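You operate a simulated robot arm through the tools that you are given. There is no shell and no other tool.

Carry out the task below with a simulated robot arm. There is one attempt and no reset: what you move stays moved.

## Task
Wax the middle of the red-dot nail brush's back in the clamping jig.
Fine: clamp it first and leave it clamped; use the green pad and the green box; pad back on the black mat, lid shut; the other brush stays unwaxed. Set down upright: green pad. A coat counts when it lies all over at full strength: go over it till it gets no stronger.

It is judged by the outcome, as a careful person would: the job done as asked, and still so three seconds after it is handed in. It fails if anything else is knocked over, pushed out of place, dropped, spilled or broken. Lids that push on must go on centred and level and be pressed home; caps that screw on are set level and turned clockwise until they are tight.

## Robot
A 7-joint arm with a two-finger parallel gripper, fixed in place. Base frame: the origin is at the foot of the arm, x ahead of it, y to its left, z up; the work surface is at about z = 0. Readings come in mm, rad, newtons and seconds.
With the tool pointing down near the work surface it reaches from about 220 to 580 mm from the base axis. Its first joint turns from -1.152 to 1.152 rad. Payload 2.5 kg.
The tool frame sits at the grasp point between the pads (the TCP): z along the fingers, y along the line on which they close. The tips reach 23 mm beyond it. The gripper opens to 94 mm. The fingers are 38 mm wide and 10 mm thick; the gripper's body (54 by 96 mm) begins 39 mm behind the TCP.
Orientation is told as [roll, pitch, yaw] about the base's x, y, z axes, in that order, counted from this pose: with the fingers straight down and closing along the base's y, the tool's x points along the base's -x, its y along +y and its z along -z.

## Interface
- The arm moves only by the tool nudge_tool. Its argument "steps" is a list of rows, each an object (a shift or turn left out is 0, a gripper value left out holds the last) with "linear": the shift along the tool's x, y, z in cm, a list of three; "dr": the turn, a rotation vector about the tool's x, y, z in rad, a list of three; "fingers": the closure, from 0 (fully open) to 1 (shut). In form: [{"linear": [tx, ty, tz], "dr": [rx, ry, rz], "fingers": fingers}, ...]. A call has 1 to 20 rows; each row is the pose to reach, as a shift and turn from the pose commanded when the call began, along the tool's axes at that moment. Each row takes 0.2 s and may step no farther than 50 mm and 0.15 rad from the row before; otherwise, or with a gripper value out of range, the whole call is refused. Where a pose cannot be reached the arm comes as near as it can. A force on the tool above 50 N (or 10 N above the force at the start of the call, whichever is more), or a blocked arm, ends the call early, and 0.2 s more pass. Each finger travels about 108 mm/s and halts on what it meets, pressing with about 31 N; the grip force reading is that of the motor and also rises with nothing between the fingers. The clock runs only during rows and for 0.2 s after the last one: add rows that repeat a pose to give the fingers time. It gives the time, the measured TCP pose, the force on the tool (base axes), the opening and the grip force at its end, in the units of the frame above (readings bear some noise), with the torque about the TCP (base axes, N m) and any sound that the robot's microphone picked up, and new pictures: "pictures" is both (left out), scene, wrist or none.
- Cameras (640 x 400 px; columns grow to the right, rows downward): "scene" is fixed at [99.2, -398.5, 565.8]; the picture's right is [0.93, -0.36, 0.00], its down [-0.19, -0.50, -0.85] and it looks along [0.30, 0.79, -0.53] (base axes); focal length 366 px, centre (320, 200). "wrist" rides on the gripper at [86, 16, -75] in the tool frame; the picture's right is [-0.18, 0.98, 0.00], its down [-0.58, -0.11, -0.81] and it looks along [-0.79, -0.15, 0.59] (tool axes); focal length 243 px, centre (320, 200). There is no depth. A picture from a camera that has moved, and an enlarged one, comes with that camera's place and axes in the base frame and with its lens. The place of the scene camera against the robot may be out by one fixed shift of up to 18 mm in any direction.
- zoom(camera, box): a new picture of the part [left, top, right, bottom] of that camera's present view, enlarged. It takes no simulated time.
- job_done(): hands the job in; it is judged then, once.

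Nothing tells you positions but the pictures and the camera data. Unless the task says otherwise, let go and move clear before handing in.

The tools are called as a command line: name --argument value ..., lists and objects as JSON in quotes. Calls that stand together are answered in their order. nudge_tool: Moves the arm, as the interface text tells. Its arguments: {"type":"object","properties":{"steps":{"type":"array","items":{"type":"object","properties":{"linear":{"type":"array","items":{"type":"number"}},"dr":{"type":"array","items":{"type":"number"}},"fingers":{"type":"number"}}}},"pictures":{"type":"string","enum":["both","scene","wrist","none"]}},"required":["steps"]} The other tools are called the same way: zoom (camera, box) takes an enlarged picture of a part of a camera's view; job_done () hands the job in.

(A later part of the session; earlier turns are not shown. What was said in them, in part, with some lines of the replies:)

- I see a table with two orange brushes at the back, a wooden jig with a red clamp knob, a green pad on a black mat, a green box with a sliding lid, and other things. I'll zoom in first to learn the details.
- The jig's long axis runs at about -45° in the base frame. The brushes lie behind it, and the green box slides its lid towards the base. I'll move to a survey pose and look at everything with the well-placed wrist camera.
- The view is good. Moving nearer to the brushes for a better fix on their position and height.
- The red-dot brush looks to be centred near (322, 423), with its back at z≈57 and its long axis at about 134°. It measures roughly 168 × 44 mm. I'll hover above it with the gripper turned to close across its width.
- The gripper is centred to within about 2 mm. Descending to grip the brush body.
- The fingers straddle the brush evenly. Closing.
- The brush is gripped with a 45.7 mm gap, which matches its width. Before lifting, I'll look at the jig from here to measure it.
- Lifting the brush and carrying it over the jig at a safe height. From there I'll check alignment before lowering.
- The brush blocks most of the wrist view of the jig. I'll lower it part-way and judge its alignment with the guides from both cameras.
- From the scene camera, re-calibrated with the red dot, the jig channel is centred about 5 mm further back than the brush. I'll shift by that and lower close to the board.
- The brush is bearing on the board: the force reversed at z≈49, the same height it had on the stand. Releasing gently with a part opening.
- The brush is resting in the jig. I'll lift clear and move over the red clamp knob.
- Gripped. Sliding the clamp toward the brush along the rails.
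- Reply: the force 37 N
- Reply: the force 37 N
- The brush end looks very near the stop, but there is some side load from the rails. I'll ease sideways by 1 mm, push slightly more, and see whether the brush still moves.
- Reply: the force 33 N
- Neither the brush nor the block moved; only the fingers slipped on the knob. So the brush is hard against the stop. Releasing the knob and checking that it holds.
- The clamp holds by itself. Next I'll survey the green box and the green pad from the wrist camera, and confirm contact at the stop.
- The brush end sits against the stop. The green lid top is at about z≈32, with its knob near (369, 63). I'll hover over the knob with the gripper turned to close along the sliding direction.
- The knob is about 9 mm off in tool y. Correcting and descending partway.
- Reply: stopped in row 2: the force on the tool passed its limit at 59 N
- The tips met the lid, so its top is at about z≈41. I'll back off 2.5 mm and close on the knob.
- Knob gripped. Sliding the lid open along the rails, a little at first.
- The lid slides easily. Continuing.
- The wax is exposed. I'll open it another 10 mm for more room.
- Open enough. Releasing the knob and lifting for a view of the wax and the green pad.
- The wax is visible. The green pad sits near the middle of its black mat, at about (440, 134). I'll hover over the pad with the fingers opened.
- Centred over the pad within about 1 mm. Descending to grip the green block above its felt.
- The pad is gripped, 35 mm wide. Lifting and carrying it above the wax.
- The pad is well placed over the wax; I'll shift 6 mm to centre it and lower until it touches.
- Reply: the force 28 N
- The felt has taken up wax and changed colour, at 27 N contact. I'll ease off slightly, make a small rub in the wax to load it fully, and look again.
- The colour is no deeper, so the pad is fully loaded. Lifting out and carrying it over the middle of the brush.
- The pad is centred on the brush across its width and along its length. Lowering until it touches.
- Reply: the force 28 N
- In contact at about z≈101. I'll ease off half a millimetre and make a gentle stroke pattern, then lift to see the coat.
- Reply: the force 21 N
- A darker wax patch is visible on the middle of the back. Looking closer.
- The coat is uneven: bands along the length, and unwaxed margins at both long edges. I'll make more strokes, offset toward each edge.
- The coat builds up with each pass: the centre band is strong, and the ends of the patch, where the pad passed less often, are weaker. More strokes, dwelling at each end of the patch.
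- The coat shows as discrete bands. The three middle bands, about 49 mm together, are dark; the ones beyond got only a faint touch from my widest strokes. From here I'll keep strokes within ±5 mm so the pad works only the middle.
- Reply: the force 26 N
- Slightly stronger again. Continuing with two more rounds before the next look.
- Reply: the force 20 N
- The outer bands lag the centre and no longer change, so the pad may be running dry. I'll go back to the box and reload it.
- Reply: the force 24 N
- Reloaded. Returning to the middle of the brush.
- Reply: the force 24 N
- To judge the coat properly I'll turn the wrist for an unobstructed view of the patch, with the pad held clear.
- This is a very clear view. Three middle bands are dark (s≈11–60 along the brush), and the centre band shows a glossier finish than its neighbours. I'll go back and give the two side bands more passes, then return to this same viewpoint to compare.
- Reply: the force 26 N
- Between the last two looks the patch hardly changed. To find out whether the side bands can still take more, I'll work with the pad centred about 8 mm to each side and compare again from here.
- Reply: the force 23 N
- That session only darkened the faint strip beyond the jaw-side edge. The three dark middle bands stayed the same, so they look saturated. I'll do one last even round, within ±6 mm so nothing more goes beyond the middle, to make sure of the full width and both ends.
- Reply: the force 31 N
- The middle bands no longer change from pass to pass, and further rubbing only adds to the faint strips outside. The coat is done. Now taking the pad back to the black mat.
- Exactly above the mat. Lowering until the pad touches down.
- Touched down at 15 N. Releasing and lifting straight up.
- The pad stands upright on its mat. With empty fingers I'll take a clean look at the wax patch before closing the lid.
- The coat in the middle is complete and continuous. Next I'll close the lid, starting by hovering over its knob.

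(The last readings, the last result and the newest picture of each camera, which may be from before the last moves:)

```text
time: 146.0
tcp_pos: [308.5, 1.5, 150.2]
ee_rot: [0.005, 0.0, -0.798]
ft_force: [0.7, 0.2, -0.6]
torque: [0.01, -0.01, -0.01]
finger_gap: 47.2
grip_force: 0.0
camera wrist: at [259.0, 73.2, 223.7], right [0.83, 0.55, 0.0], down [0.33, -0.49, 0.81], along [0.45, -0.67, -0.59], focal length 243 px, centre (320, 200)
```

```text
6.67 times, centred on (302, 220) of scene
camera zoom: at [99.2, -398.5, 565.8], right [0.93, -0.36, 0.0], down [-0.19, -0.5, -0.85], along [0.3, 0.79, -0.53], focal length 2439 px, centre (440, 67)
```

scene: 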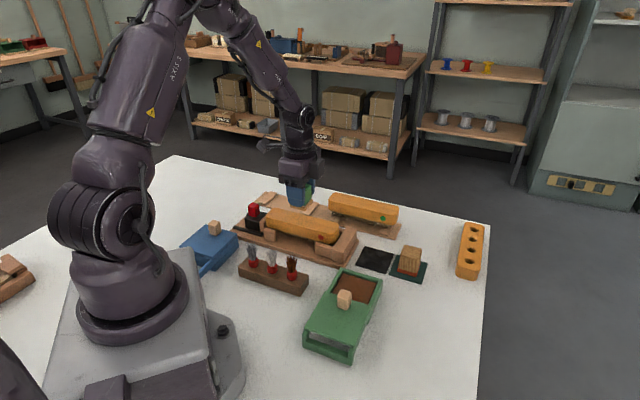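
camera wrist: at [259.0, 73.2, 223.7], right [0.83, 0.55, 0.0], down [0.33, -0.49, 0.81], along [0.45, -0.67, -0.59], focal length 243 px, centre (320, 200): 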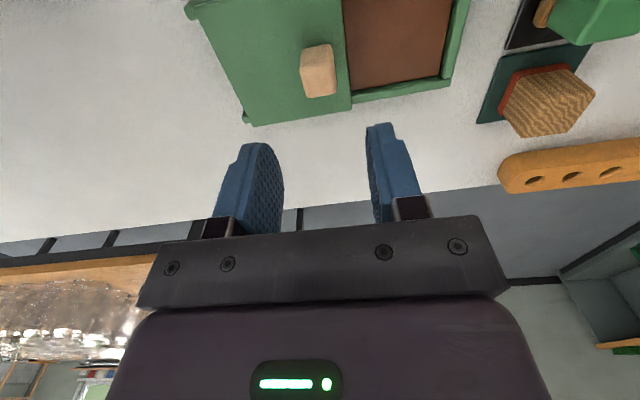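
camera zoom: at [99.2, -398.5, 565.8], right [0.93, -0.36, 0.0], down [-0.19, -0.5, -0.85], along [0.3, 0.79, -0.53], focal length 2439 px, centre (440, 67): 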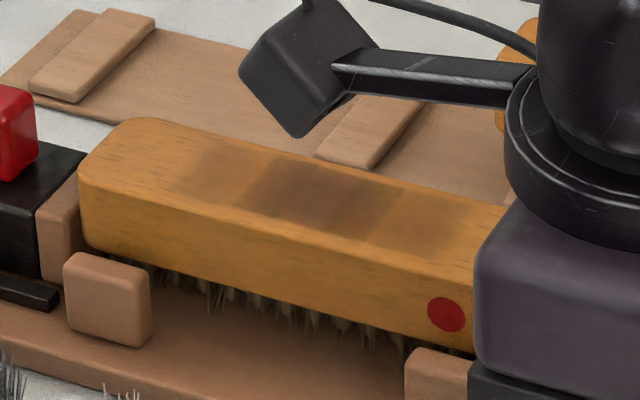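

nudge_tool --steps '[{"linear": [0.25, 0.05, 3], "fingers": 0.5}, {"linear": [0.25, 0.05, 6], "fingers": 0.5}, {"linear": [0.25, 0.05, 8.0], "fingers": 0.5}, {"linear": [0.25, 0.05, 8.25], "fingers": 0.5}, {"linear": [0.25, 0.05, 8.25], "fingers": 0.5}]' --pictures "wrist"

```text
time: 147.2
tcp_pos: [307.7, 2.7, 65.1]
ee_rot: [0.003, 0.001, -0.798]
ft_force: [0.1, -0.1, 0.1]
torque: [0.05, 0.03, 0.02]
finger_gap: 47.2
grip_force: 0.1
camera wrist: at [257.8, 74.8, 140.7], right [0.83, 0.55, 0.0], down [0.33, -0.49, 0.81], along [0.45, -0.67, -0.59], focal length 243 px, centre (320, 200)
```

wrist: 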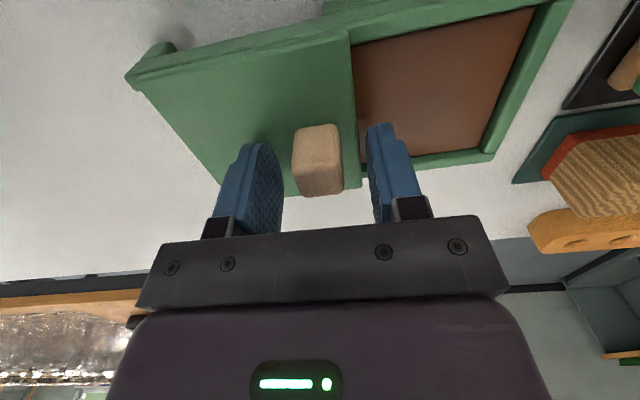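

nudge_tool --steps '[{"linear": [0, 0, -0.18], "fingers": 0.5}, {"linear": [0, 0, -0.18], "fingers": 0.62}, {"linear": [0, 0, -0.18], "fingers": 0.75}, {"linear": [0, 0, -0.18], "fingers": 1}, {"linear": [0, 0, -0.18], "fingers": 1}, {"linear": [0, 0, -0.18], "fingers": 1}]' --pictures "none"

nudge_tool --steps '[{"linear": [0, 0.7, 0], "fingers": 1}, {"linear": [0, 1.5, 0], "fingers": 1}, {"linear": [0, 2.3, 0], "fingers": 1}, {"linear": [0, 3.1, 0], "fingers": 1}, {"linear": [0, 3.9, 0], "fingers": 1}, {"linear": [0, 4.7, 0], "fingers": 1}, {"linear": [0, 5.5, 0], "fingers": 1}, {"linear": [0, 6.2, 0], "fingers": 1}, {"linear": [0, 6.2, 0], "fingers": 1}]' --pictures "wrist"

zoom --camera "scene" --box '[290, 210, 410, 370]'

```text
time: 148.6
tcp_pos: [306.5, 2.5, 69.1]
ee_rot: [0.002, 0.002, -0.799]
ft_force: [0.5, -0.4, 3.6]
torque: [-0.35, 0.41, 0.84]
finger_gap: 21.4
grip_force: 44.9
```

```text
time: 150.6
tcp_pos: [351.6, 45.5, 68.4]
ee_rot: [0.002, 0.005, -0.797]
ft_force: [-9.9, 10.3, 9.5]
torque: [-0.42, 0.29, 0.68]
finger_gap: 21.5
grip_force: 44.7
camera wrist: at [302.1, 119.2, 142.9], right [0.83, 0.55, 0.0], down [0.33, -0.49, 0.8], along [0.45, -0.67, -0.59], focal length 243 px, centre (320, 200)
```

wrist: 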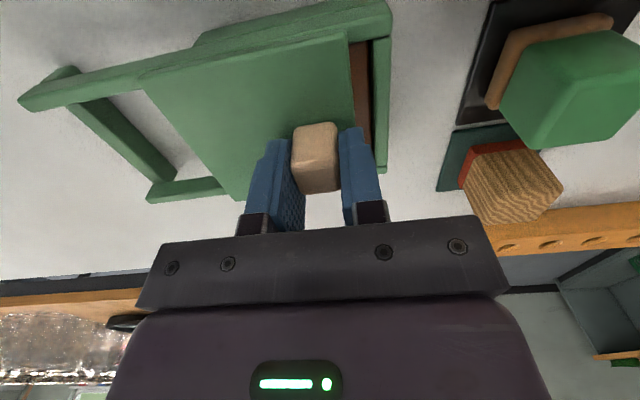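

```text
2.50 times, centred on (350, 290) of scene
camera zoom: at [99.2, -398.5, 565.8], right [0.93, -0.36, 0.0], down [-0.19, -0.5, -0.85], along [0.31, 0.79, -0.53], focal length 915 px, centre (245, -25)
```

zoom: 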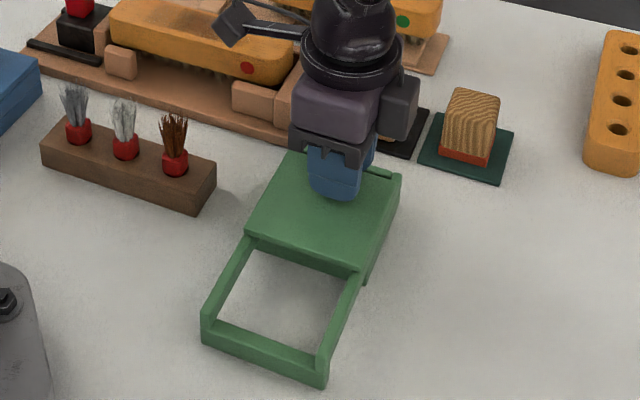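

nudge_tool --steps '[{"linear": [0.06, 0.5, 0], "fingers": 1}, {"linear": [0.08, 1.0, 0], "fingers": 1}, {"linear": [0.08, 1.5, 0], "fingers": 1}, {"linear": [0.08, 1.5, 0], "fingers": 1}]' --pictures "none"

zoom --camera "scene" --box '[310, 220, 410, 310]'

zoom --camera "wrist" --box '[120, 0, 440, 220]'

```text
time: 151.6
tcp_pos: [361.8, 57.2, 67.3]
ee_rot: [0.002, 0.0, -0.799]
ft_force: [-6.0, 5.7, 8.2]
torque: [0.21, 1.0, 0.62]
finger_gap: 21.5
grip_force: 45.5
```

```text
4.44 times, centred on (360, 265) of scene
camera zoom: at [99.2, -398.5, 565.8], right [0.93, -0.36, 0.0], down [-0.19, -0.5, -0.85], along [0.31, 0.79, -0.53], focal length 1626 px, centre (142, -89)
```

zoom: 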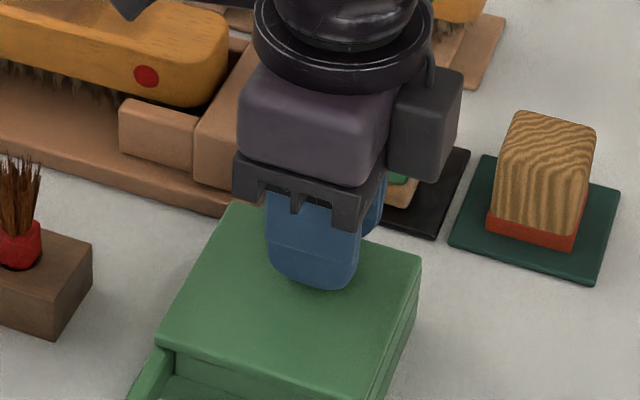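

```text
1.82 times, centred on (280, 110) of wrist
camera zoom: at [312.5, 129.8, 142.6], right [0.83, 0.55, 0.0], down [0.33, -0.49, 0.81], along [0.45, -0.67, -0.59], focal length 441 px, centre (393, 364)
```

zoom: 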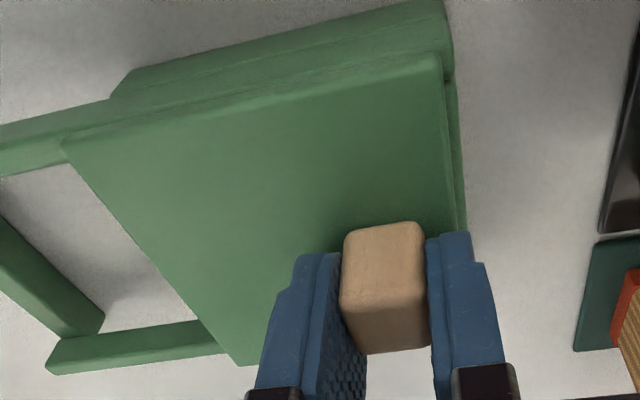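

nudge_tool --steps '[{"linear": [0, 0.2, 0], "fingers": 1}, {"linear": [0, 0.35, 0], "fingers": 1}, {"linear": [0, 0.35, 0], "fingers": 1}]' --pictures "none"

zoom --camera "wrist" --box '[120, 0, 440, 220]'

```text
time: 152.4
tcp_pos: [365.3, 60.4, 67.9]
ee_rot: [0.001, 0.001, -0.798]
ft_force: [-11.6, 8.1, 7.1]
torque: [-0.79, -0.12, 0.75]
finger_gap: 21.2
grip_force: 44.8
```

```text
1.82 times, centred on (280, 110) of wrist
camera zoom: at [314.8, 132.0, 142.7], right [0.83, 0.55, 0.0], down [0.33, -0.49, 0.81], along [0.45, -0.67, -0.59], focal length 441 px, centre (393, 364)
```

zoom: 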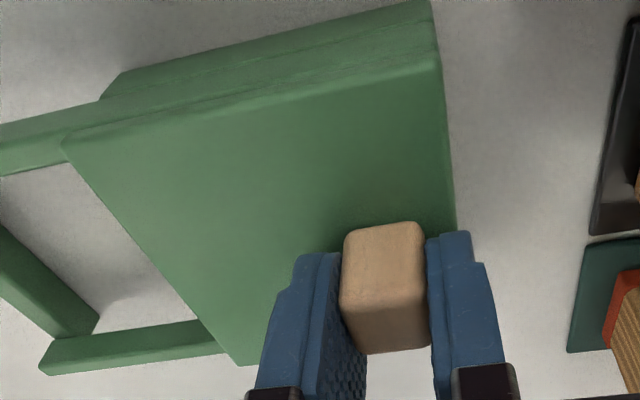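

The lid edge is flush with the box wall. A small extra push will show whether it is home.

nudge_tool --steps '[{"linear": [0.06, 0.08, 0], "fingers": 1}, {"linear": [0.06, 0.12, 0], "fingers": 1}, {"linear": [0.06, 0.12, 0], "fingers": 1}]' --pictures "none"

zoom --camera "wrist" --box '[120, 0, 440, 220]'

zoom --camera "scene" --box '[310, 220, 410, 310]'

```text
time: 153.2
tcp_pos: [365.1, 60.0, 68.2]
ee_rot: [0.0, 0.003, -0.799]
ft_force: [-12.1, -1.2, 8.4]
torque: [0.12, 0.38, 0.91]
finger_gap: 21.5
grip_force: 45.1
```

```text
1.82 times, centred on (280, 110) of wrist
camera zoom: at [315.3, 132.4, 142.6], right [0.83, 0.55, 0.0], down [0.33, -0.49, 0.81], along [0.45, -0.67, -0.59], focal length 441 px, centre (393, 364)
```

zoom: 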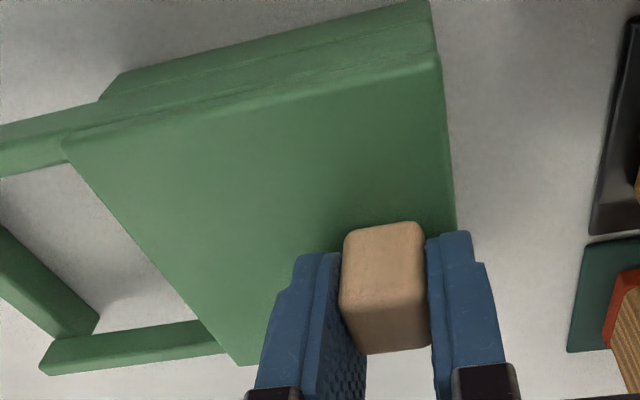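

```text
4.44 times, centred on (360, 265) of scene
camera zoom: at [99.1, -398.5, 565.8], right [0.93, -0.36, 0.0], down [-0.19, -0.5, -0.85], along [0.31, 0.79, -0.53], focal length 1626 px, centre (142, -89)
```

zoom: 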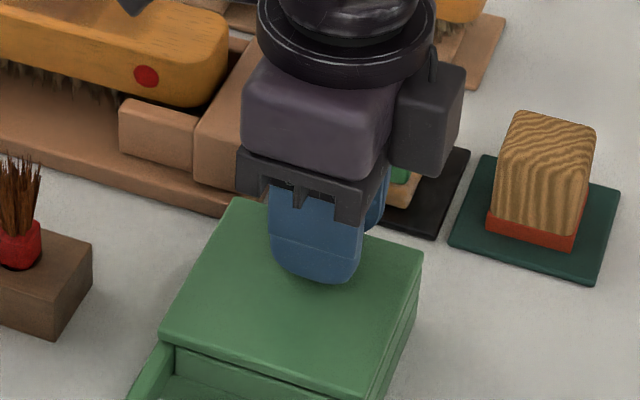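

The force rose with no movement, so the lid is home. Releasing the knob and lifting clear.

nudge_tool --steps '[{"linear": [-0.03, -0.1, 0], "fingers": 0.85}, {"linear": [-0.03, -0.1, 0], "fingers": 0.65}, {"linear": [-0.03, -0.1, 0], "fingers": 0.5}, {"linear": [-0.03, -0.1, 0], "fingers": 0.5}, {"linear": [0, 0, -3], "fingers": 0.5}, {"linear": [0, 0, -7], "fingers": 0.5}, {"linear": [0, 0, -11], "fingers": 0.5}, {"linear": [0, 0, -15], "fingers": 0.5}, {"linear": [0, 0, -19], "fingers": 0.5}, {"linear": [0, 0, -19], "fingers": 0.5}]'

zoom --camera "scene" --box '[290, 210, 430, 370]'

zoom --camera "scene" --box '[225, 170, 425, 295]'

```text
time: 155.4
tcp_pos: [363.8, 59.7, 258.4]
ee_rot: [0.003, 0.0, -0.8]
ft_force: [-0.8, 0.1, 1.0]
torque: [-0.02, 0.01, 0.02]
finger_gap: 46.8
grip_force: 0.1
camera wrist: at [314.8, 132.2, 333.0], right [0.83, 0.55, 0.0], down [0.33, -0.49, 0.81], along [0.45, -0.67, -0.59], focal length 243 px, centre (320, 200)
```

scene: 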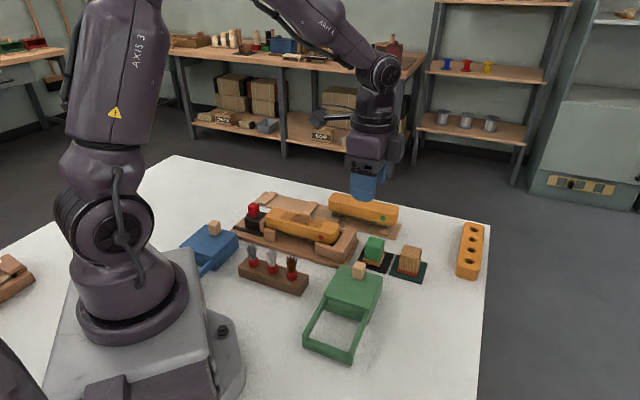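
wrist: 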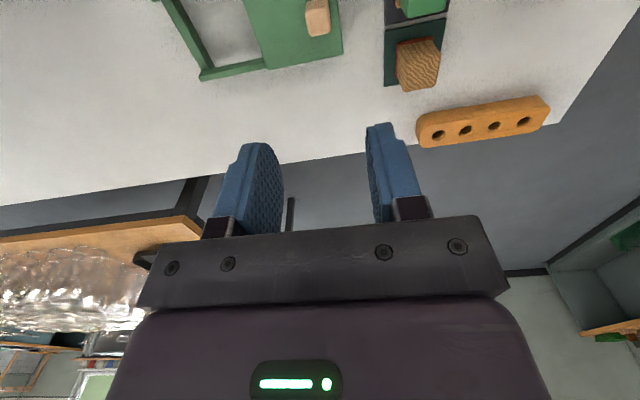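

```text
2.50 times, centred on (360, 290) of scene
camera zoom: at [99.2, -398.5, 565.8], right [0.93, -0.36, 0.0], down [-0.19, -0.5, -0.85], along [0.3, 0.79, -0.53], focal length 915 px, centre (220, -25)
```

zoom: 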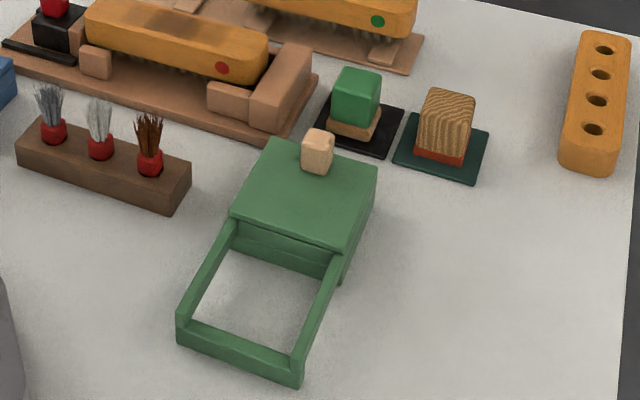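

```text
3.20 times, centred on (325, 232) of scene
camera zoom: at [99.2, -398.5, 565.8], right [0.93, -0.36, 0.0], down [-0.19, -0.5, -0.85], along [0.3, 0.79, -0.53], focal length 1171 px, centre (304, 96)
```

zoom: 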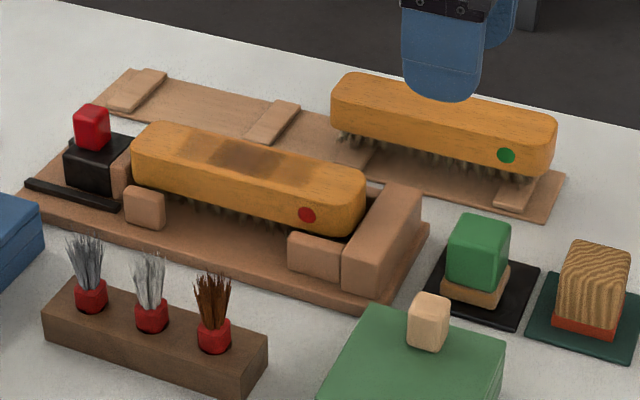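

Everything is in place. With the fingers empty, I'll take one last unobstructed close look at the wax patch before handing in.

nudge_tool --steps '[{"linear": [1.5, 1.2, 0], "dr": [0, 0, -0.143], "fingers": 0.5}, {"linear": [3, 2.4, 0], "dr": [0, 0, -0.286], "fingers": 0.5}, {"linear": [4.6, 3.6, 0], "dr": [0, 0, -0.429], "fingers": 0.5}, {"linear": [6.1, 4.8, 0], "dr": [0, 0, -0.572], "fingers": 0.5}, {"linear": [7.7, 6, 0], "dr": [0, 0, -0.715], "fingers": 0.5}, {"linear": [9.2, 7.2, 0], "dr": [0, 0, -0.858], "fingers": 0.5}, {"linear": [10.7, 8.4, 0], "dr": [0, 0, -1.0], "fingers": 0.5}, {"linear": [12.3, 9.6, 0], "dr": [0, 0, -1.143], "fingers": 0.5}, {"linear": [13.8, 10.8, 0], "dr": [0, 0, -1.286], "fingers": 0.5}, {"linear": [15.3, 12, 0], "dr": [0, 0, -1.43], "fingers": 0.5}, {"linear": [16.86, 13.25, 0], "dr": [0, 0, -1.575], "fingers": 0.5}, {"linear": [16.86, 13.25, 4.5], "dr": [0, 0, -1.575], "fingers": 0.5}, {"linear": [16.86, 13.25, 9], "dr": [0, 0, -1.575], "fingers": 0.5}, {"linear": [16.86, 13.25, 13], "dr": [0, 0, -1.575], "fingers": 0.5}, {"linear": [16.86, 13.25, 13], "dr": [0, 0, -1.575], "fingers": 0.5}]' --pictures "wrist"

zoom --camera "wrist" --box '[180, 0, 460, 150]'

zoom --camera "wrist" --box '[240, 0, 400, 100]'

```text
time: 158.6
tcp_pos: [340.6, 274.0, 127.1]
ee_rot: [0.0, -0.004, 0.775]
ft_force: [0.0, 0.1, -0.3]
torque: [-0.01, -0.02, 0.01]
finger_gap: 46.7
grip_force: 0.1
camera wrist: at [267.6, 223.9, 201.4], right [-0.56, 0.83, 0.0], down [0.49, 0.33, 0.81], along [0.67, 0.45, -0.59], focal length 243 px, centre (320, 200)
```

wrist: 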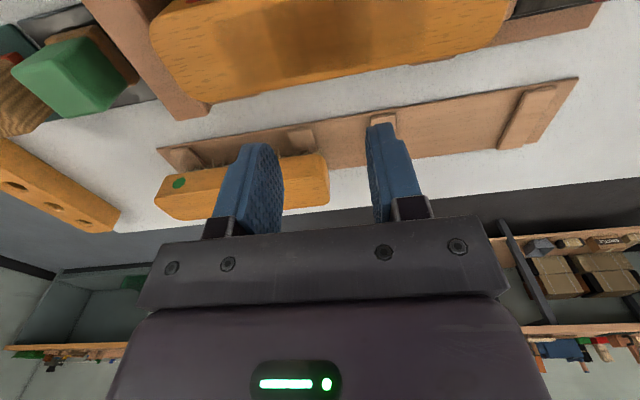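

```text
2.29 times, centred on (320, 75) of wrist
camera zoom: at [267.6, 223.9, 201.4], right [-0.56, 0.83, 0.0], down [0.49, 0.33, 0.81], along [0.67, 0.45, -0.59], focal length 555 px, centre (320, 486)
```

zoom: 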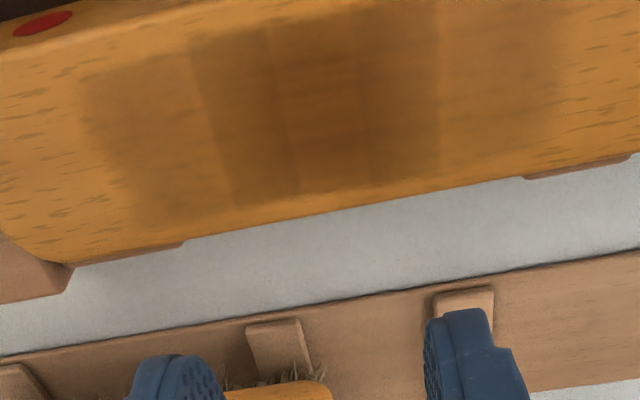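

```text
4.00 times, centred on (320, 50) of wrist
camera zoom: at [267.6, 223.9, 201.4], right [-0.56, 0.83, 0.0], down [0.49, 0.33, 0.81], along [0.67, 0.45, -0.59], focal length 970 px, centre (320, 800)
```

zoom: 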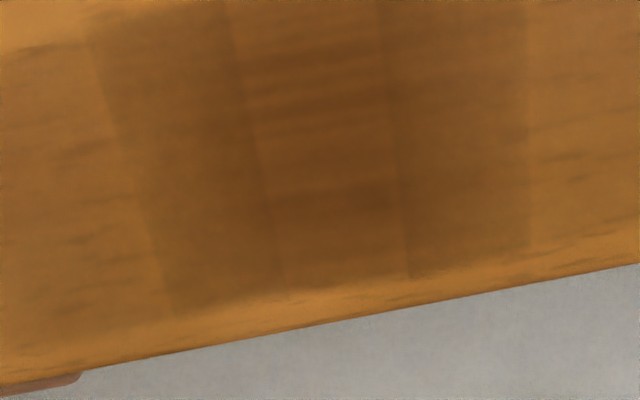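

The layered look now makes sense: the centre band is strong, but the parts of the middle third toward its two ends (about 19–29 mm from centre) have been rubbed far less. I'll fetch the pad again and work those parts, keeping the pad within the middle third.

nudge_tool --steps '[{"linear": [0.2, -1.3, -4], "dr": [0, 0, 0.143], "fingers": 0.3}, {"linear": [0.5, -2.8, -7], "dr": [0, 0, 0.286], "fingers": 0.25}, {"linear": [0.8, -4.4, -7], "dr": [0, 0, 0.429], "fingers": 0.25}, {"linear": [1.1, -6, -7], "dr": [0, 0, 0.572], "fingers": 0.25}, {"linear": [1.3, -7.6, -7], "dr": [0, 0, 0.715], "fingers": 0.25}, {"linear": [1.6, -9.2, -7], "dr": [0, 0, 0.858], "fingers": 0.25}, {"linear": [1.9, -10.8, -7], "dr": [0, 0, 1.0], "fingers": 0.25}, {"linear": [2.1, -12.4, -7], "dr": [0, 0, 1.143], "fingers": 0.25}, {"linear": [2.4, -14, -7], "dr": [0, 0, 1.286], "fingers": 0.25}, {"linear": [2.6, -15.5, -7], "dr": [0, 0, 1.43], "fingers": 0.25}, {"linear": [2.89, -16.71, -5], "dr": [0, 0, 1.575], "fingers": 0.25}, {"linear": [2.89, -16.71, -2.3], "dr": [0, 0, 1.575], "fingers": 0.25}, {"linear": [2.89, -16.71, -2.3], "dr": [0, 0, 1.575], "fingers": 0.25}]' --pictures "wrist"

zoom --camera "wrist" --box '[200, 0, 440, 150]'

```text
time: 161.4
tcp_pos: [439.4, 134.7, 151.6]
ee_rot: [0.003, 0.001, -0.8]
ft_force: [0.1, -0.4, 0.8]
torque: [0.02, 0.03, 0.01]
finger_gap: 70.3
grip_force: 0.0
camera wrist: at [389.1, 206.7, 225.4], right [0.83, 0.55, 0.0], down [0.33, -0.49, 0.81], along [0.45, -0.67, -0.59], focal length 243 px, centre (320, 200)
```

wrist: 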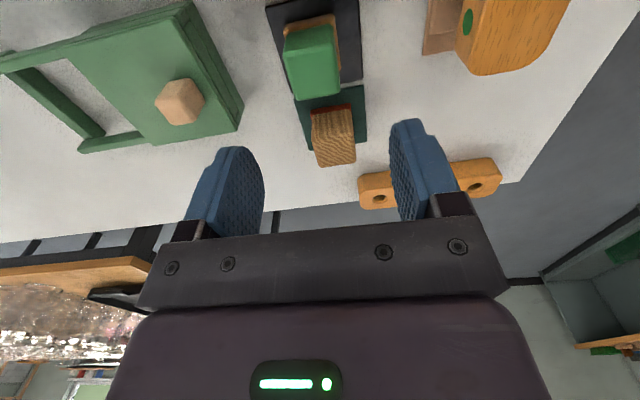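

```text
2.67 times, centred on (320, 75) of wrist
camera zoom: at [389.1, 206.7, 225.4], right [0.83, 0.55, 0.0], down [0.33, -0.49, 0.81], along [0.45, -0.67, -0.59], focal length 647 px, centre (320, 533)
```

zoom: 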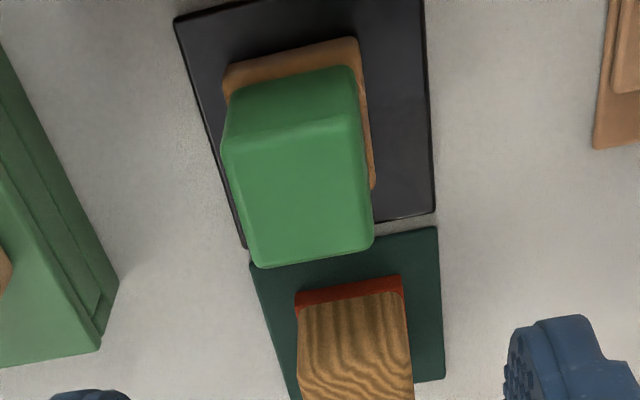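

nudge_tool --steps '[{"linear": [0.34, -0.56, 3], "fingers": 0.25}, {"linear": [0.34, -0.56, 6], "fingers": 0.25}, {"linear": [0.34, -0.56, 9], "fingers": 0.25}, {"linear": [0.34, -0.56, 10.95], "fingers": 0.25}, {"linear": [0.34, -0.56, 10.95], "fingers": 0.4}, {"linear": [0.34, -0.56, 10.95], "fingers": 0.55}, {"linear": [0.34, -0.56, 10.95], "fingers": 0.7}, {"linear": [0.34, -0.56, 10.95], "fingers": 1}, {"linear": [0.34, -0.56, 10.95], "fingers": 1}]' --pictures "wrist"

zoom --camera "scene" --box '[345, 205, 430, 290]'

```text
time: 163.4
tcp_pos: [433.9, 132.6, 42.5]
ee_rot: [0.003, 0.0, -0.799]
ft_force: [-0.6, 0.5, -0.7]
torque: [0.01, 0.01, -0.02]
finger_gap: 35.2
grip_force: 31.0
camera wrist: at [382.9, 205.5, 116.6], right [0.83, 0.55, 0.0], down [0.33, -0.49, 0.81], along [0.45, -0.67, -0.59], focal length 243 px, centre (320, 200)
```

wrist: 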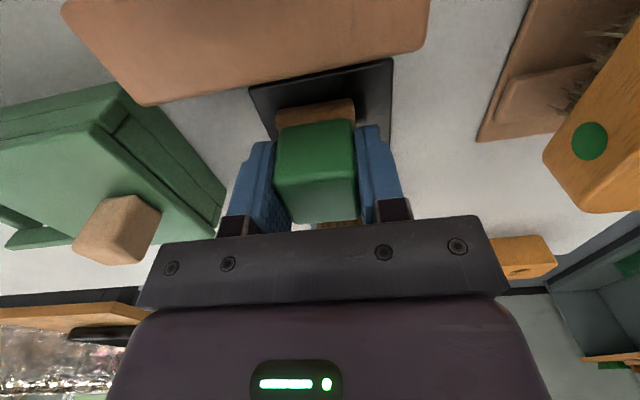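

```text
4.71 times, centred on (388, 248) of scene
camera zoom: at [99.2, -398.5, 565.8], right [0.93, -0.36, 0.0], down [-0.19, -0.5, -0.85], along [0.3, 0.79, -0.53], focal length 1722 px, centre (2, -24)
```

zoom: 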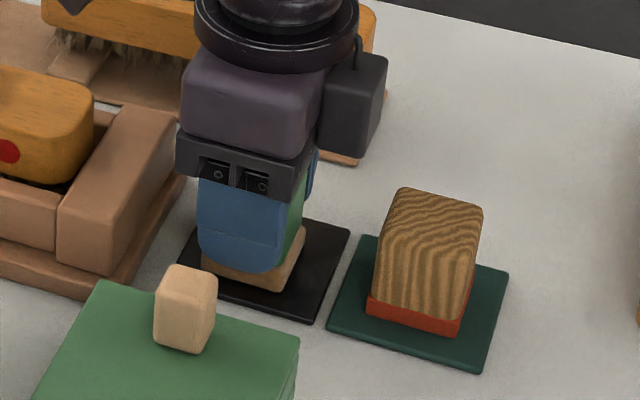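

nudge_tool --steps '[{"linear": [0, 0, -3], "fingers": 1}, {"linear": [0, 0, -7], "fingers": 1}, {"linear": [0, 0, -10], "fingers": 1}, {"linear": [2.9, -0.1, -10], "fingers": 1}, {"linear": [5.8, -0.2, -10], "fingers": 1}, {"linear": [8.6, -0.3, -10], "fingers": 1}, {"linear": [11.5, -0.4, -10], "fingers": 1}, {"linear": [14.4, -0.5, -10], "fingers": 1}, {"linear": [17.2, -0.56, -10], "fingers": 1}, {"linear": [17.2, -0.56, -8], "fingers": 1}, {"linear": [17.2, -0.56, -6.3], "fingers": 1}, {"linear": [17.2, -0.56, -6.3], "fingers": 1}]' --pictures "none"

zoom --camera "wrist" --box '[200, 0, 440, 170]'

```text
time: 166.0
tcp_pos: [308.3, 251.6, 104.2]
ee_rot: [0.004, 0.003, -0.8]
ft_force: [0.4, -0.2, -1.3]
torque: [-0.05, -0.02, -0.03]
finger_gap: 35.3
grip_force: 30.8
```

```text
2.35 times, centred on (320, 85) of wrist
camera zoom: at [258.9, 324.0, 179.2], right [0.83, 0.55, 0.0], down [0.33, -0.49, 0.81], along [0.45, -0.67, -0.59], focal length 571 px, centre (320, 471)
```

zoom: 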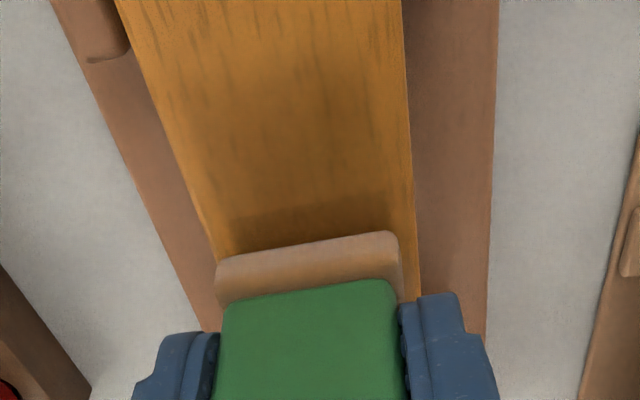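

nudge_tool --steps '[{"linear": [-0.1, 0.16, 0], "fingers": 1}, {"linear": [-0.1, 0.16, 0.15], "fingers": 1}, {"linear": [-0.1, 0.16, 0.15], "fingers": 1}]' --pictures "none"

```text
time: 166.8
tcp_pos: [310.0, 252.3, 103.1]
ee_rot: [0.003, -0.001, -0.798]
ft_force: [-0.3, 0.0, -0.7]
torque: [0.01, 0.01, 0.01]
finger_gap: 35.4
grip_force: 30.8
```

nudge_tool --steps '[{"linear": [0, 0, 0.1], "fingers": 1}, {"linear": [0, 0, 0.15], "fingers": 1}, {"linear": [0, 0, 0.15], "fingers": 1}]' --pictures "none"

```text
time: 167.6
tcp_pos: [311.0, 252.4, 101.7]
ee_rot: [0.004, 0.0, -0.798]
ft_force: [0.8, 0.0, -0.6]
torque: [0.0, 0.01, 0.0]
finger_gap: 35.4
grip_force: 31.4
```

nudge_tool --steps '[{"linear": [0, 0, 0.08], "fingers": 1}, {"linear": [0, 0, 0.12], "fingers": 1}, {"linear": [0, 0, 0.12], "fingers": 1}]' --pictures "none"

```text
time: 168.4
tcp_pos: [311.2, 251.9, 101.4]
ee_rot: [0.004, -0.001, -0.799]
ft_force: [-2.0, -4.0, 15.6]
torque: [-0.16, 0.24, 0.01]
finger_gap: 35.4
grip_force: 31.3
```

nudge_tool --steps '[{"linear": [-0.5, 0, 0], "fingers": 1}, {"linear": [-0.9, 0.35, 0], "fingers": 1}, {"linear": [-0.9, -0.35, 0], "fingers": 1}, {"linear": [-0.95, 0.35, 0], "fingers": 1}, {"linear": [-0.85, -0.35, 0], "fingers": 1}, {"linear": [-0.95, 0.35, 0], "fingers": 1}, {"linear": [-0.85, -0.35, 0], "fingers": 1}, {"linear": [-0.95, 0.35, 0], "fingers": 1}, {"linear": [-0.85, -0.35, 0], "fingers": 1}, {"linear": [-0.95, 0.35, 0], "fingers": 1}, {"linear": [-0.85, -0.35, 0], "fingers": 1}, {"linear": [-0.95, 0.35, 0], "fingers": 1}, {"linear": [-0.85, -0.35, 0], "fingers": 1}, {"linear": [-0.95, 0.35, 0], "fingers": 1}, {"linear": [-0.85, -0.35, 0], "fingers": 1}, {"linear": [-0.95, 0.35, 0], "fingers": 1}, {"linear": [-0.85, -0.35, 0], "fingers": 1}, {"linear": [-0.95, 0.35, 0], "fingers": 1}, {"linear": [-0.9, 0, 0], "fingers": 1}]' --pictures "none"

nudge_tool --steps '[{"linear": [0, 0, -1], "fingers": 1}, {"linear": [0.5, 0, -4], "fingers": 1}, {"linear": [0.9, 0, -7], "fingers": 1}, {"linear": [0.9, 0, -7], "fingers": 1}]' --pictures "none"

zoom --camera "scene" --box '[272, 200, 336, 240]'

zoom --camera "scene" --box '[284, 206, 324, 232]'

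```text
time: 172.4
tcp_pos: [317.6, 246.9, 100.1]
ee_rot: [0.006, 0.0, -0.8]
ft_force: [1.6, 2.2, 5.7]
torque: [0.02, 0.03, -0.02]
finger_gap: 35.4
grip_force: 31.7
```

```text
time: 173.4
tcp_pos: [310.7, 253.3, 171.0]
ee_rot: [0.002, 0.0, -0.801]
ft_force: [-0.3, -0.8, -0.4]
torque: [-0.01, -0.01, -0.01]
finger_gap: 35.4
grip_force: 31.3
```

```text
10.00 times, centred on (304, 220) of scene
camera zoom: at [99.2, -398.5, 565.8], right [0.93, -0.36, 0.0], down [-0.19, -0.5, -0.85], along [0.3, 0.79, -0.53], focal length 3658 px, centre (480, 0)
```

zoom: 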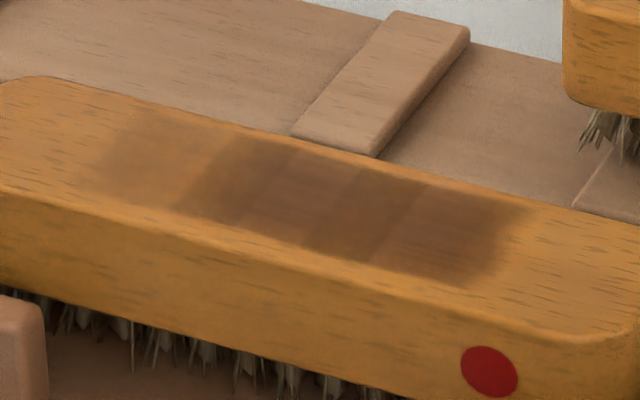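

```text
15.38 times, centred on (304, 219) of scene
camera zoom: at [99.2, -398.5, 565.8], right [0.93, -0.36, 0.0], down [-0.19, -0.5, -0.85], along [0.3, 0.79, -0.53], focal length 5628 px, centre (566, -92)
```

zoom: 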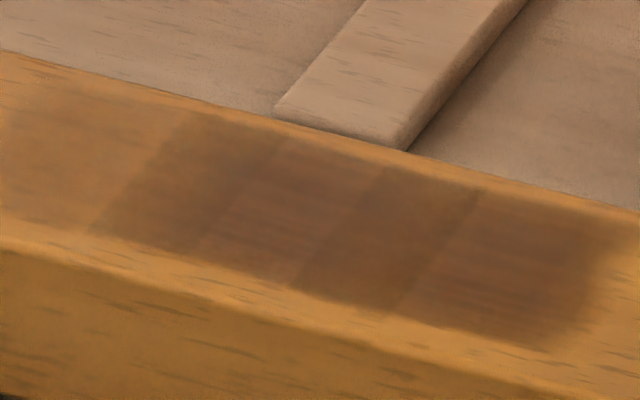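

That end of the middle darkened to full strength, so it had been under-coated. Doing the same on the jaw side.

nudge_tool --steps '[{"linear": [0.9, -0.1, 4], "fingers": 1}, {"linear": [0.9, -0.1, 6.5], "fingers": 1}, {"linear": [0.9, -0.1, 6.98], "fingers": 1}, {"linear": [0.9, 0.25, 7.03], "fingers": 1}, {"linear": [0.95, -0.45, 7.03], "fingers": 1}, {"linear": [0.85, 0.25, 7.03], "fingers": 1}, {"linear": [0.95, -0.45, 7.03], "fingers": 1}, {"linear": [0.85, 0.25, 7.03], "fingers": 1}, {"linear": [0.95, -0.45, 7.03], "fingers": 1}, {"linear": [0.85, 0.25, 7.03], "fingers": 1}, {"linear": [0.95, -0.45, 7.03], "fingers": 1}, {"linear": [0.85, 0.25, 7.03], "fingers": 1}, {"linear": [0.95, -0.45, 7.03], "fingers": 1}, {"linear": [0.85, 0.25, 7.03], "fingers": 1}, {"linear": [0.95, -0.45, 7.03], "fingers": 1}, {"linear": [0.85, 0.25, 7.03], "fingers": 1}, {"linear": [0.95, -0.45, 7.03], "fingers": 1}, {"linear": [0.85, 0.25, 7.03], "fingers": 1}, {"linear": [0.95, -0.45, 7.03], "fingers": 1}, {"linear": [0.9, -0.1, 7.03], "fingers": 1}]' --pictures "none"

nudge_tool --steps '[{"linear": [0, 0, -1], "fingers": 1}, {"linear": [-0.5, 0, -4], "fingers": 1}, {"linear": [-0.9, 0.1, -7], "fingers": 1}, {"linear": [-0.9, 0.1, -7], "fingers": 1}]' --pictures "none"

zoom --camera "scene" --box '[272, 200, 336, 240]'

zoom --camera "scene" --box '[284, 206, 324, 232]'

```text
time: 177.6
tcp_pos: [302.9, 258.6, 100.4]
ee_rot: [0.0, 0.001, -0.798]
ft_force: [-5.0, -4.5, 15.1]
torque: [-0.16, 0.16, 0.0]
finger_gap: 35.5
grip_force: 31.0
```

```text
time: 178.6
tcp_pos: [309.9, 251.4, 170.4]
ee_rot: [0.005, 0.001, -0.8]
ft_force: [-0.5, -0.6, -0.5]
torque: [-0.02, 0.03, 0.04]
finger_gap: 35.4
grip_force: 31.0
```

```text
10.00 times, centred on (304, 220) of scene
camera zoom: at [99.2, -398.5, 565.8], right [0.93, -0.36, 0.0], down [-0.19, -0.5, -0.85], along [0.3, 0.79, -0.53], focal length 3658 px, centre (480, 0)
```

zoom: 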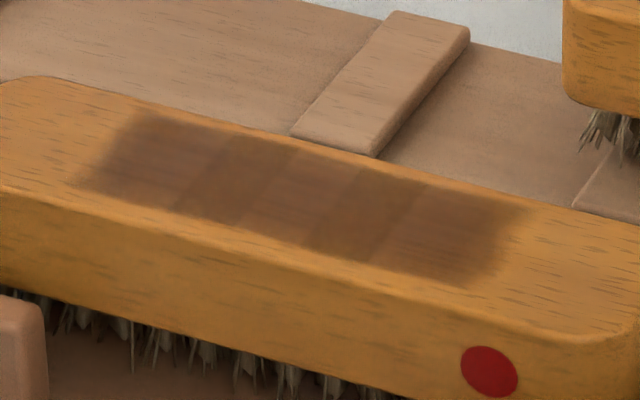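

```text
15.38 times, centred on (304, 219) of scene
camera zoom: at [99.2, -398.5, 565.8], right [0.93, -0.36, 0.0], down [-0.19, -0.5, -0.85], along [0.3, 0.79, -0.53], focal length 5628 px, centre (566, -92)
```

zoom: 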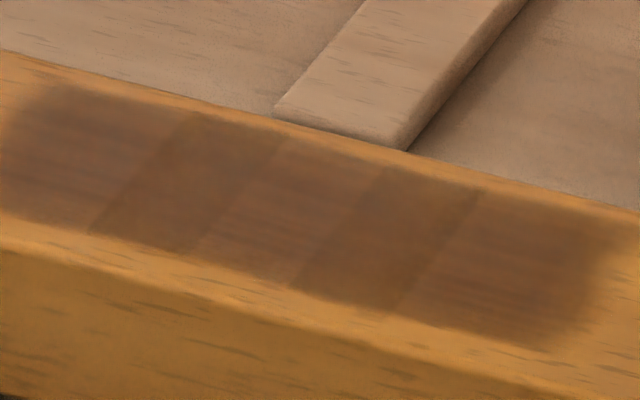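

Now the strip looks even: three blocks of equal darkness with two narrow overlap bands between them. One more pass at each end will confirm that it gets no stronger.

nudge_tool --steps '[{"linear": [1.1, 0, 4], "fingers": 1}, {"linear": [1.1, 0, 6.5], "fingers": 1}, {"linear": [1.1, 0, 6.98], "fingers": 1}, {"linear": [1.2, 0.35, 7.04], "fingers": 1}, {"linear": [1.1, -0.35, 7.04], "fingers": 1}, {"linear": [1.2, 0.35, 7.04], "fingers": 1}, {"linear": [1.1, -0.35, 7.04], "fingers": 1}, {"linear": [1.2, 0.35, 7.04], "fingers": 1}, {"linear": [1.1, -0.35, 7.04], "fingers": 1}, {"linear": [0.6, 0.35, 7.04], "fingers": 1}, {"linear": [0.1, -0.35, 7.04], "fingers": 1}, {"linear": [-0.4, 0.35, 7.04], "fingers": 1}, {"linear": [-0.9, -0.35, 7.04], "fingers": 1}, {"linear": [-1.2, 0.35, 7.04], "fingers": 1}, {"linear": [-1.1, -0.35, 7.04], "fingers": 1}, {"linear": [-1.2, 0.35, 7.04], "fingers": 1}, {"linear": [-1.1, -0.35, 7.04], "fingers": 1}, {"linear": [-1.2, 0.35, 7.04], "fingers": 1}, {"linear": [-1.1, -0.35, 7.04], "fingers": 1}, {"linear": [-1.1, 0, 7.04], "fingers": 1}]' --pictures "none"

nudge_tool --steps '[{"linear": [0, 0, -1], "fingers": 1}, {"linear": [0.5, 0, -4], "fingers": 1}, {"linear": [1.1, 0, -7], "fingers": 1}, {"linear": [1.1, 0, -7], "fingers": 1}]' --pictures "none"

zoom --camera "scene" --box '[272, 200, 336, 240]'

zoom --camera "scene" --box '[284, 206, 324, 232]'

zoom --camera "scene" --box '[225, 170, 425, 295]'

```text
time: 182.8
tcp_pos: [316.9, 243.7, 100.5]
ee_rot: [-0.001, 0.001, -0.799]
ft_force: [-4.4, -7.5, 18.7]
torque: [-0.21, 0.08, 0.0]
finger_gap: 35.5
grip_force: 31.1
```

```text
time: 183.8
tcp_pos: [309.3, 251.4, 169.1]
ee_rot: [0.002, 0.002, -0.8]
ft_force: [0.5, -0.9, -0.2]
torque: [-0.01, -0.01, 0.01]
finger_gap: 35.4
grip_force: 31.1
```

```text
10.00 times, centred on (304, 220) of scene
camera zoom: at [99.2, -398.5, 565.8], right [0.93, -0.36, 0.0], down [-0.19, -0.5, -0.85], along [0.3, 0.79, -0.53], focal length 3658 px, centre (480, 0)
```

zoom: 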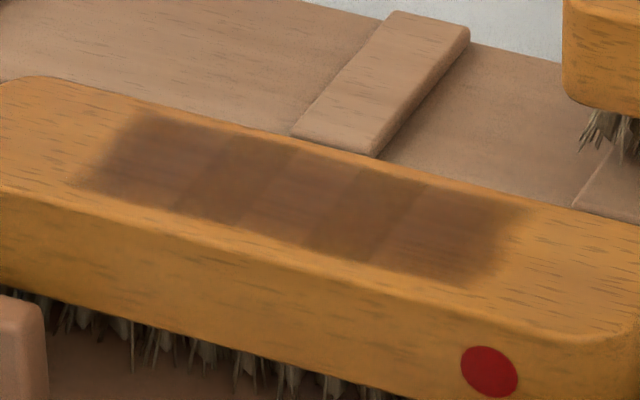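

```text
15.38 times, centred on (304, 219) of scene
camera zoom: at [99.2, -398.5, 565.8], right [0.93, -0.36, 0.0], down [-0.19, -0.5, -0.85], along [0.3, 0.79, -0.53], focal length 5628 px, centre (566, -92)
```

zoom: 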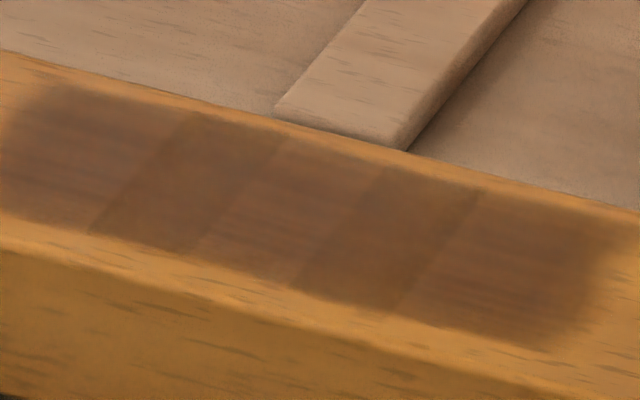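

```text
3.20 times, centred on (325, 232) of scene
camera zoom: at [99.2, -398.5, 565.8], right [0.93, -0.36, 0.0], down [-0.19, -0.5, -0.85], along [0.3, 0.79, -0.53], focal length 1171 px, centre (304, 96)
```

zoom: 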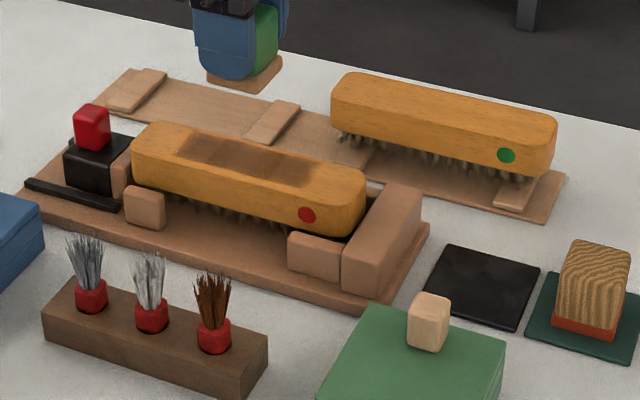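

The last pass changed nothing: the strip is even and at full strength. Returning the pad to its mat.

nudge_tool --steps '[{"linear": [-2.5, 0.1, 0], "fingers": 1}, {"linear": [-5, 0.3, 0], "fingers": 1}, {"linear": [-7.5, 0.4, 0], "fingers": 1}, {"linear": [-10, 0.6, 0], "fingers": 1}, {"linear": [-12.5, 0.8, 0], "fingers": 1}, {"linear": [-15, 0.9, 0], "fingers": 1}, {"linear": [-17.45, 1.05, 0], "fingers": 1}, {"linear": [-17.45, 1.05, 3], "fingers": 1}, {"linear": [-17.45, 1.05, 6], "fingers": 1}, {"linear": [-17.45, 1.05, 8.3], "fingers": 1}, {"linear": [-17.45, 1.05, 8.3], "fingers": 1}]' --pictures "none"

zoom --camera "wrist" --box '[200, 0, 440, 170]'

zoom --camera "scene" --box '[345, 205, 430, 290]'

```text
time: 186.2
tcp_pos: [438.6, 135.7, 87.1]
ee_rot: [0.004, 0.0, -0.799]
ft_force: [0.4, -0.1, 0.0]
torque: [-0.01, -0.02, -0.01]
finger_gap: 35.7
grip_force: 30.9
```

```text
2.35 times, centred on (320, 85) of wrist
camera zoom: at [389.7, 207.2, 161.4], right [0.83, 0.55, 0.0], down [0.33, -0.49, 0.81], along [0.45, -0.67, -0.59], focal length 571 px, centre (320, 471)
```

zoom: 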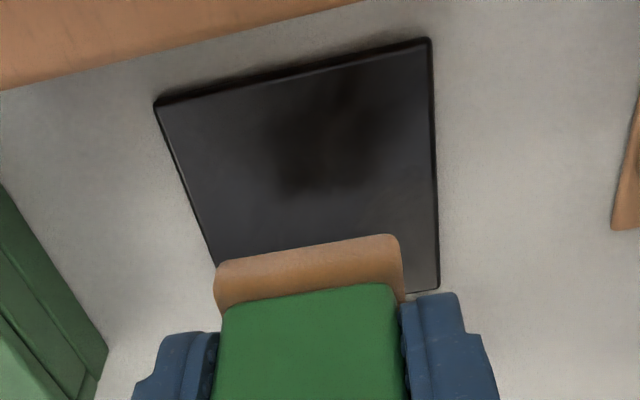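

```text
4.71 times, centred on (388, 248) of scene
camera zoom: at [99.2, -398.5, 565.8], right [0.93, -0.36, 0.0], down [-0.19, -0.5, -0.85], along [0.3, 0.79, -0.53], focal length 1722 px, centre (2, -24)
```

zoom: 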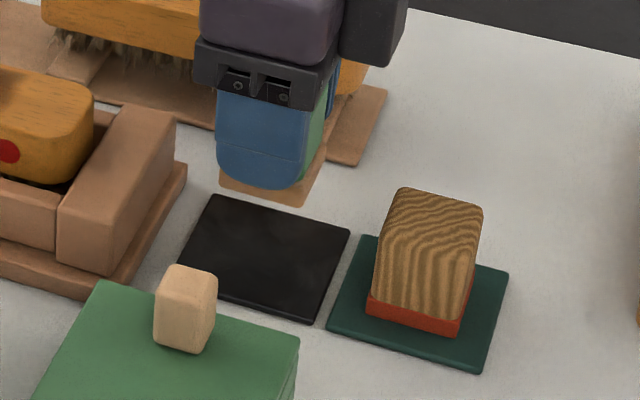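

The pad is centred on the mat. Setting it down.

nudge_tool --steps '[{"linear": [0, 0, 2], "fingers": 1}, {"linear": [0, 0, 3.5], "fingers": 1}, {"linear": [0, 0, 4.3], "fingers": 1}, {"linear": [0, 0, 4.3], "fingers": 1}]' --pictures "none"

nudge_tool --steps '[{"linear": [0, 0, 0.1], "fingers": 1}, {"linear": [0, 0, 0.2], "fingers": 1}, {"linear": [0, 0, 0.2], "fingers": 1}]' --pictures "none"

```text
time: 187.2
tcp_pos: [439.5, 135.3, 43.4]
ee_rot: [0.004, 0.0, -0.798]
ft_force: [-0.4, 0.1, -1.7]
torque: [-0.03, 0.02, 0.02]
finger_gap: 35.2
grip_force: 31.6
```

```text
time: 188.0
tcp_pos: [439.2, 135.0, 41.9]
ee_rot: [0.004, 0.001, -0.8]
ft_force: [-0.4, 0.2, -0.2]
torque: [0.0, -0.01, 0.01]
finger_gap: 35.7
grip_force: 31.2
```

nudge_tool --steps '[{"linear": [0, 0, 0.08], "fingers": 1}, {"linear": [0, 0, 0.13], "fingers": 1}, {"linear": [0, 0, 0.13], "fingers": 1}]' --pictures "none"

```text
time: 188.8
tcp_pos: [438.4, 137.2, 41.5]
ee_rot: [0.003, 0.0, -0.799]
ft_force: [-0.2, -0.2, -0.6]
torque: [0.01, -0.01, -0.01]
finger_gap: 35.4
grip_force: 31.2
```

nudge_tool --steps '[{"linear": [0, 0, 0.08], "fingers": 1}, {"linear": [0, 0, 0.13], "fingers": 1}, {"linear": [0, 0, 0.13], "fingers": 1}]' --pictures "none"

```text
time: 189.6
tcp_pos: [440.1, 136.2, 40.9]
ee_rot: [0.003, 0.001, -0.799]
ft_force: [-6.4, -0.8, 17.2]
torque: [-0.1, 0.3, -0.03]
finger_gap: 35.5
grip_force: 31.1
```

Contact made. Releasing gently and lifting clear.

nudge_tool --steps '[{"linear": [0, 0, -0.06], "fingers": 1}, {"linear": [0, 0, -0.06], "fingers": 0.58}, {"linear": [0, 0, -0.06], "fingers": 0.5}, {"linear": [0, 0, -0.06], "fingers": 0.4}, {"linear": [0, 0, -0.06], "fingers": 0.3}, {"linear": [0, 0, -0.06], "fingers": 0.3}, {"linear": [0, 0, -3], "fingers": 0.3}, {"linear": [0, 0, -7], "fingers": 0.3}, {"linear": [0, 0, -11], "fingers": 0.3}, {"linear": [0, 0, -15], "fingers": 0.3}, {"linear": [0, 0, -19], "fingers": 0.3}, {"linear": [0, 0, -22], "fingers": 0.3}, {"linear": [0, 0, -22], "fingers": 0.3}]'

zoom --camera "scene" --box '[225, 170, 425, 295]'

zoom --camera "scene" --box '[290, 210, 430, 370]'

zoom --camera "scene" --box '[170, 180, 300, 300]'

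```text
time: 192.4
tcp_pos: [438.3, 135.5, 259.8]
ee_rot: [0.002, 0.0, -0.8]
ft_force: [0.9, -0.3, -0.6]
torque: [0.0, 0.03, -0.01]
finger_gap: 65.8
grip_force: 0.0
camera wrist: at [389.4, 207.5, 334.5], right [0.83, 0.55, 0.0], down [0.33, -0.49, 0.81], along [0.45, -0.67, -0.59], focal length 243 px, centre (320, 200)
```

scene: 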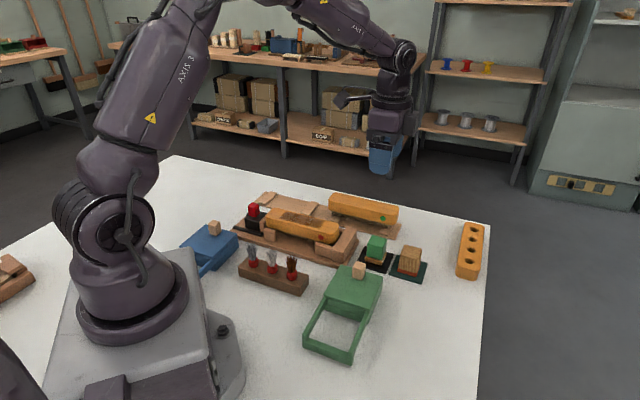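
wrist: 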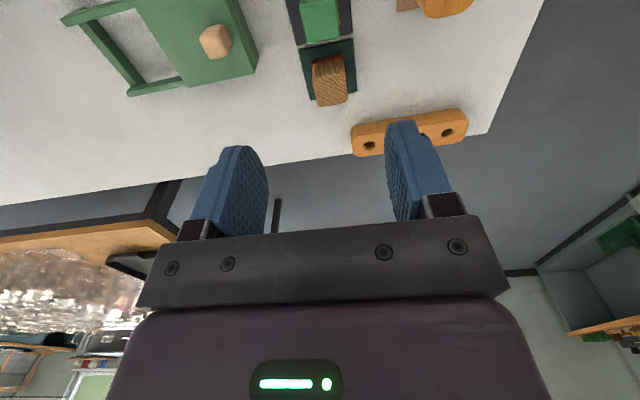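

```text
3.20 times, centred on (325, 232) of scene
camera zoom: at [99.2, -398.5, 565.8], right [0.93, -0.36, 0.0], down [-0.19, -0.5, -0.85], along [0.3, 0.79, -0.53], focal length 1171 px, centre (304, 96)
```

zoom: 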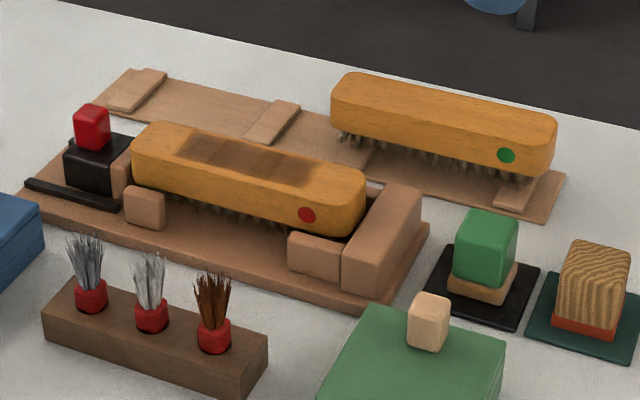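

```text
2.50 times, centred on (360, 290) of scene
camera zoom: at [99.2, -398.5, 565.8], right [0.93, -0.36, 0.0], down [-0.19, -0.5, -0.85], along [0.3, 0.79, -0.53], focal length 915 px, centre (220, -25)
```

zoom: 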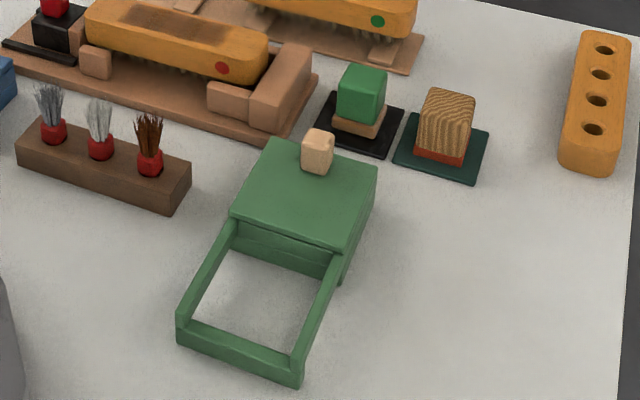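

```text
3.33 times, centred on (235, 240) of scene
camera zoom: at [99.2, -398.5, 565.8], right [0.93, -0.36, 0.0], down [-0.19, -0.5, -0.85], along [0.3, 0.79, -0.53], focal length 1219 px, centre (603, 67)
```

zoom: 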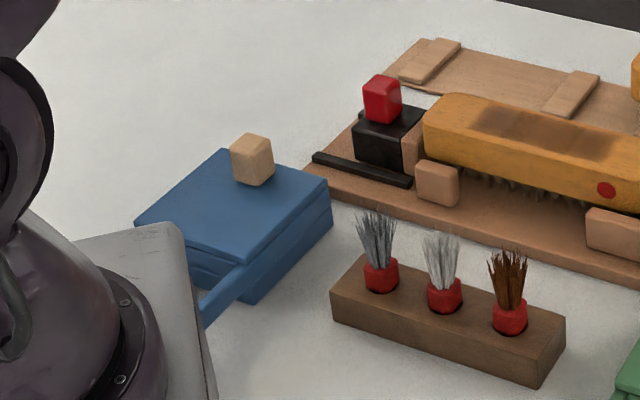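

The brush is clamped against the stop with an even dark wax strip over the middle of its back. The green pad stands upright on the black mat, the green lid is shut, and the other brush is untouched. The gripper is empty and clear, so I'm handing the job in.

job_done

```text
The job is handed in.
```

The red-dot nail brush is clamped in the jig against the stop, with an even wax coat over the middle of its back. I have handed the job in; the tool gave no verdict on it.

- **Coat:** I went over the middle until a further pass made no visible difference from the scene camera. It took two loads of wax and extra passes at both ends of the strip, which were lighter at first. The two narrow bands where the passes overlap look slightly different in tone, but just as dark.
- **Extent:** there is no marking for where "the middle" ends. The pad stayed within roughly the middle third of the back, but the dark strip shows a bit longer, about 100 mm of a roughly 175 mm brush.
- **Clamp:** it stayed put after I let go of the knob.
- **Green pad:** it stands upright in the centre of the black mat.
- **Green box:** the lid is slid home, flush with the box wall, and did not move on an extra push.
- **Everything else:** nothing else looks moved or tipped in the last pictures, and the green-dot brush was not touched. While reaching for the lid knob, the fingertips pressed on the green lid once, at about 59 N, with no visible effect.
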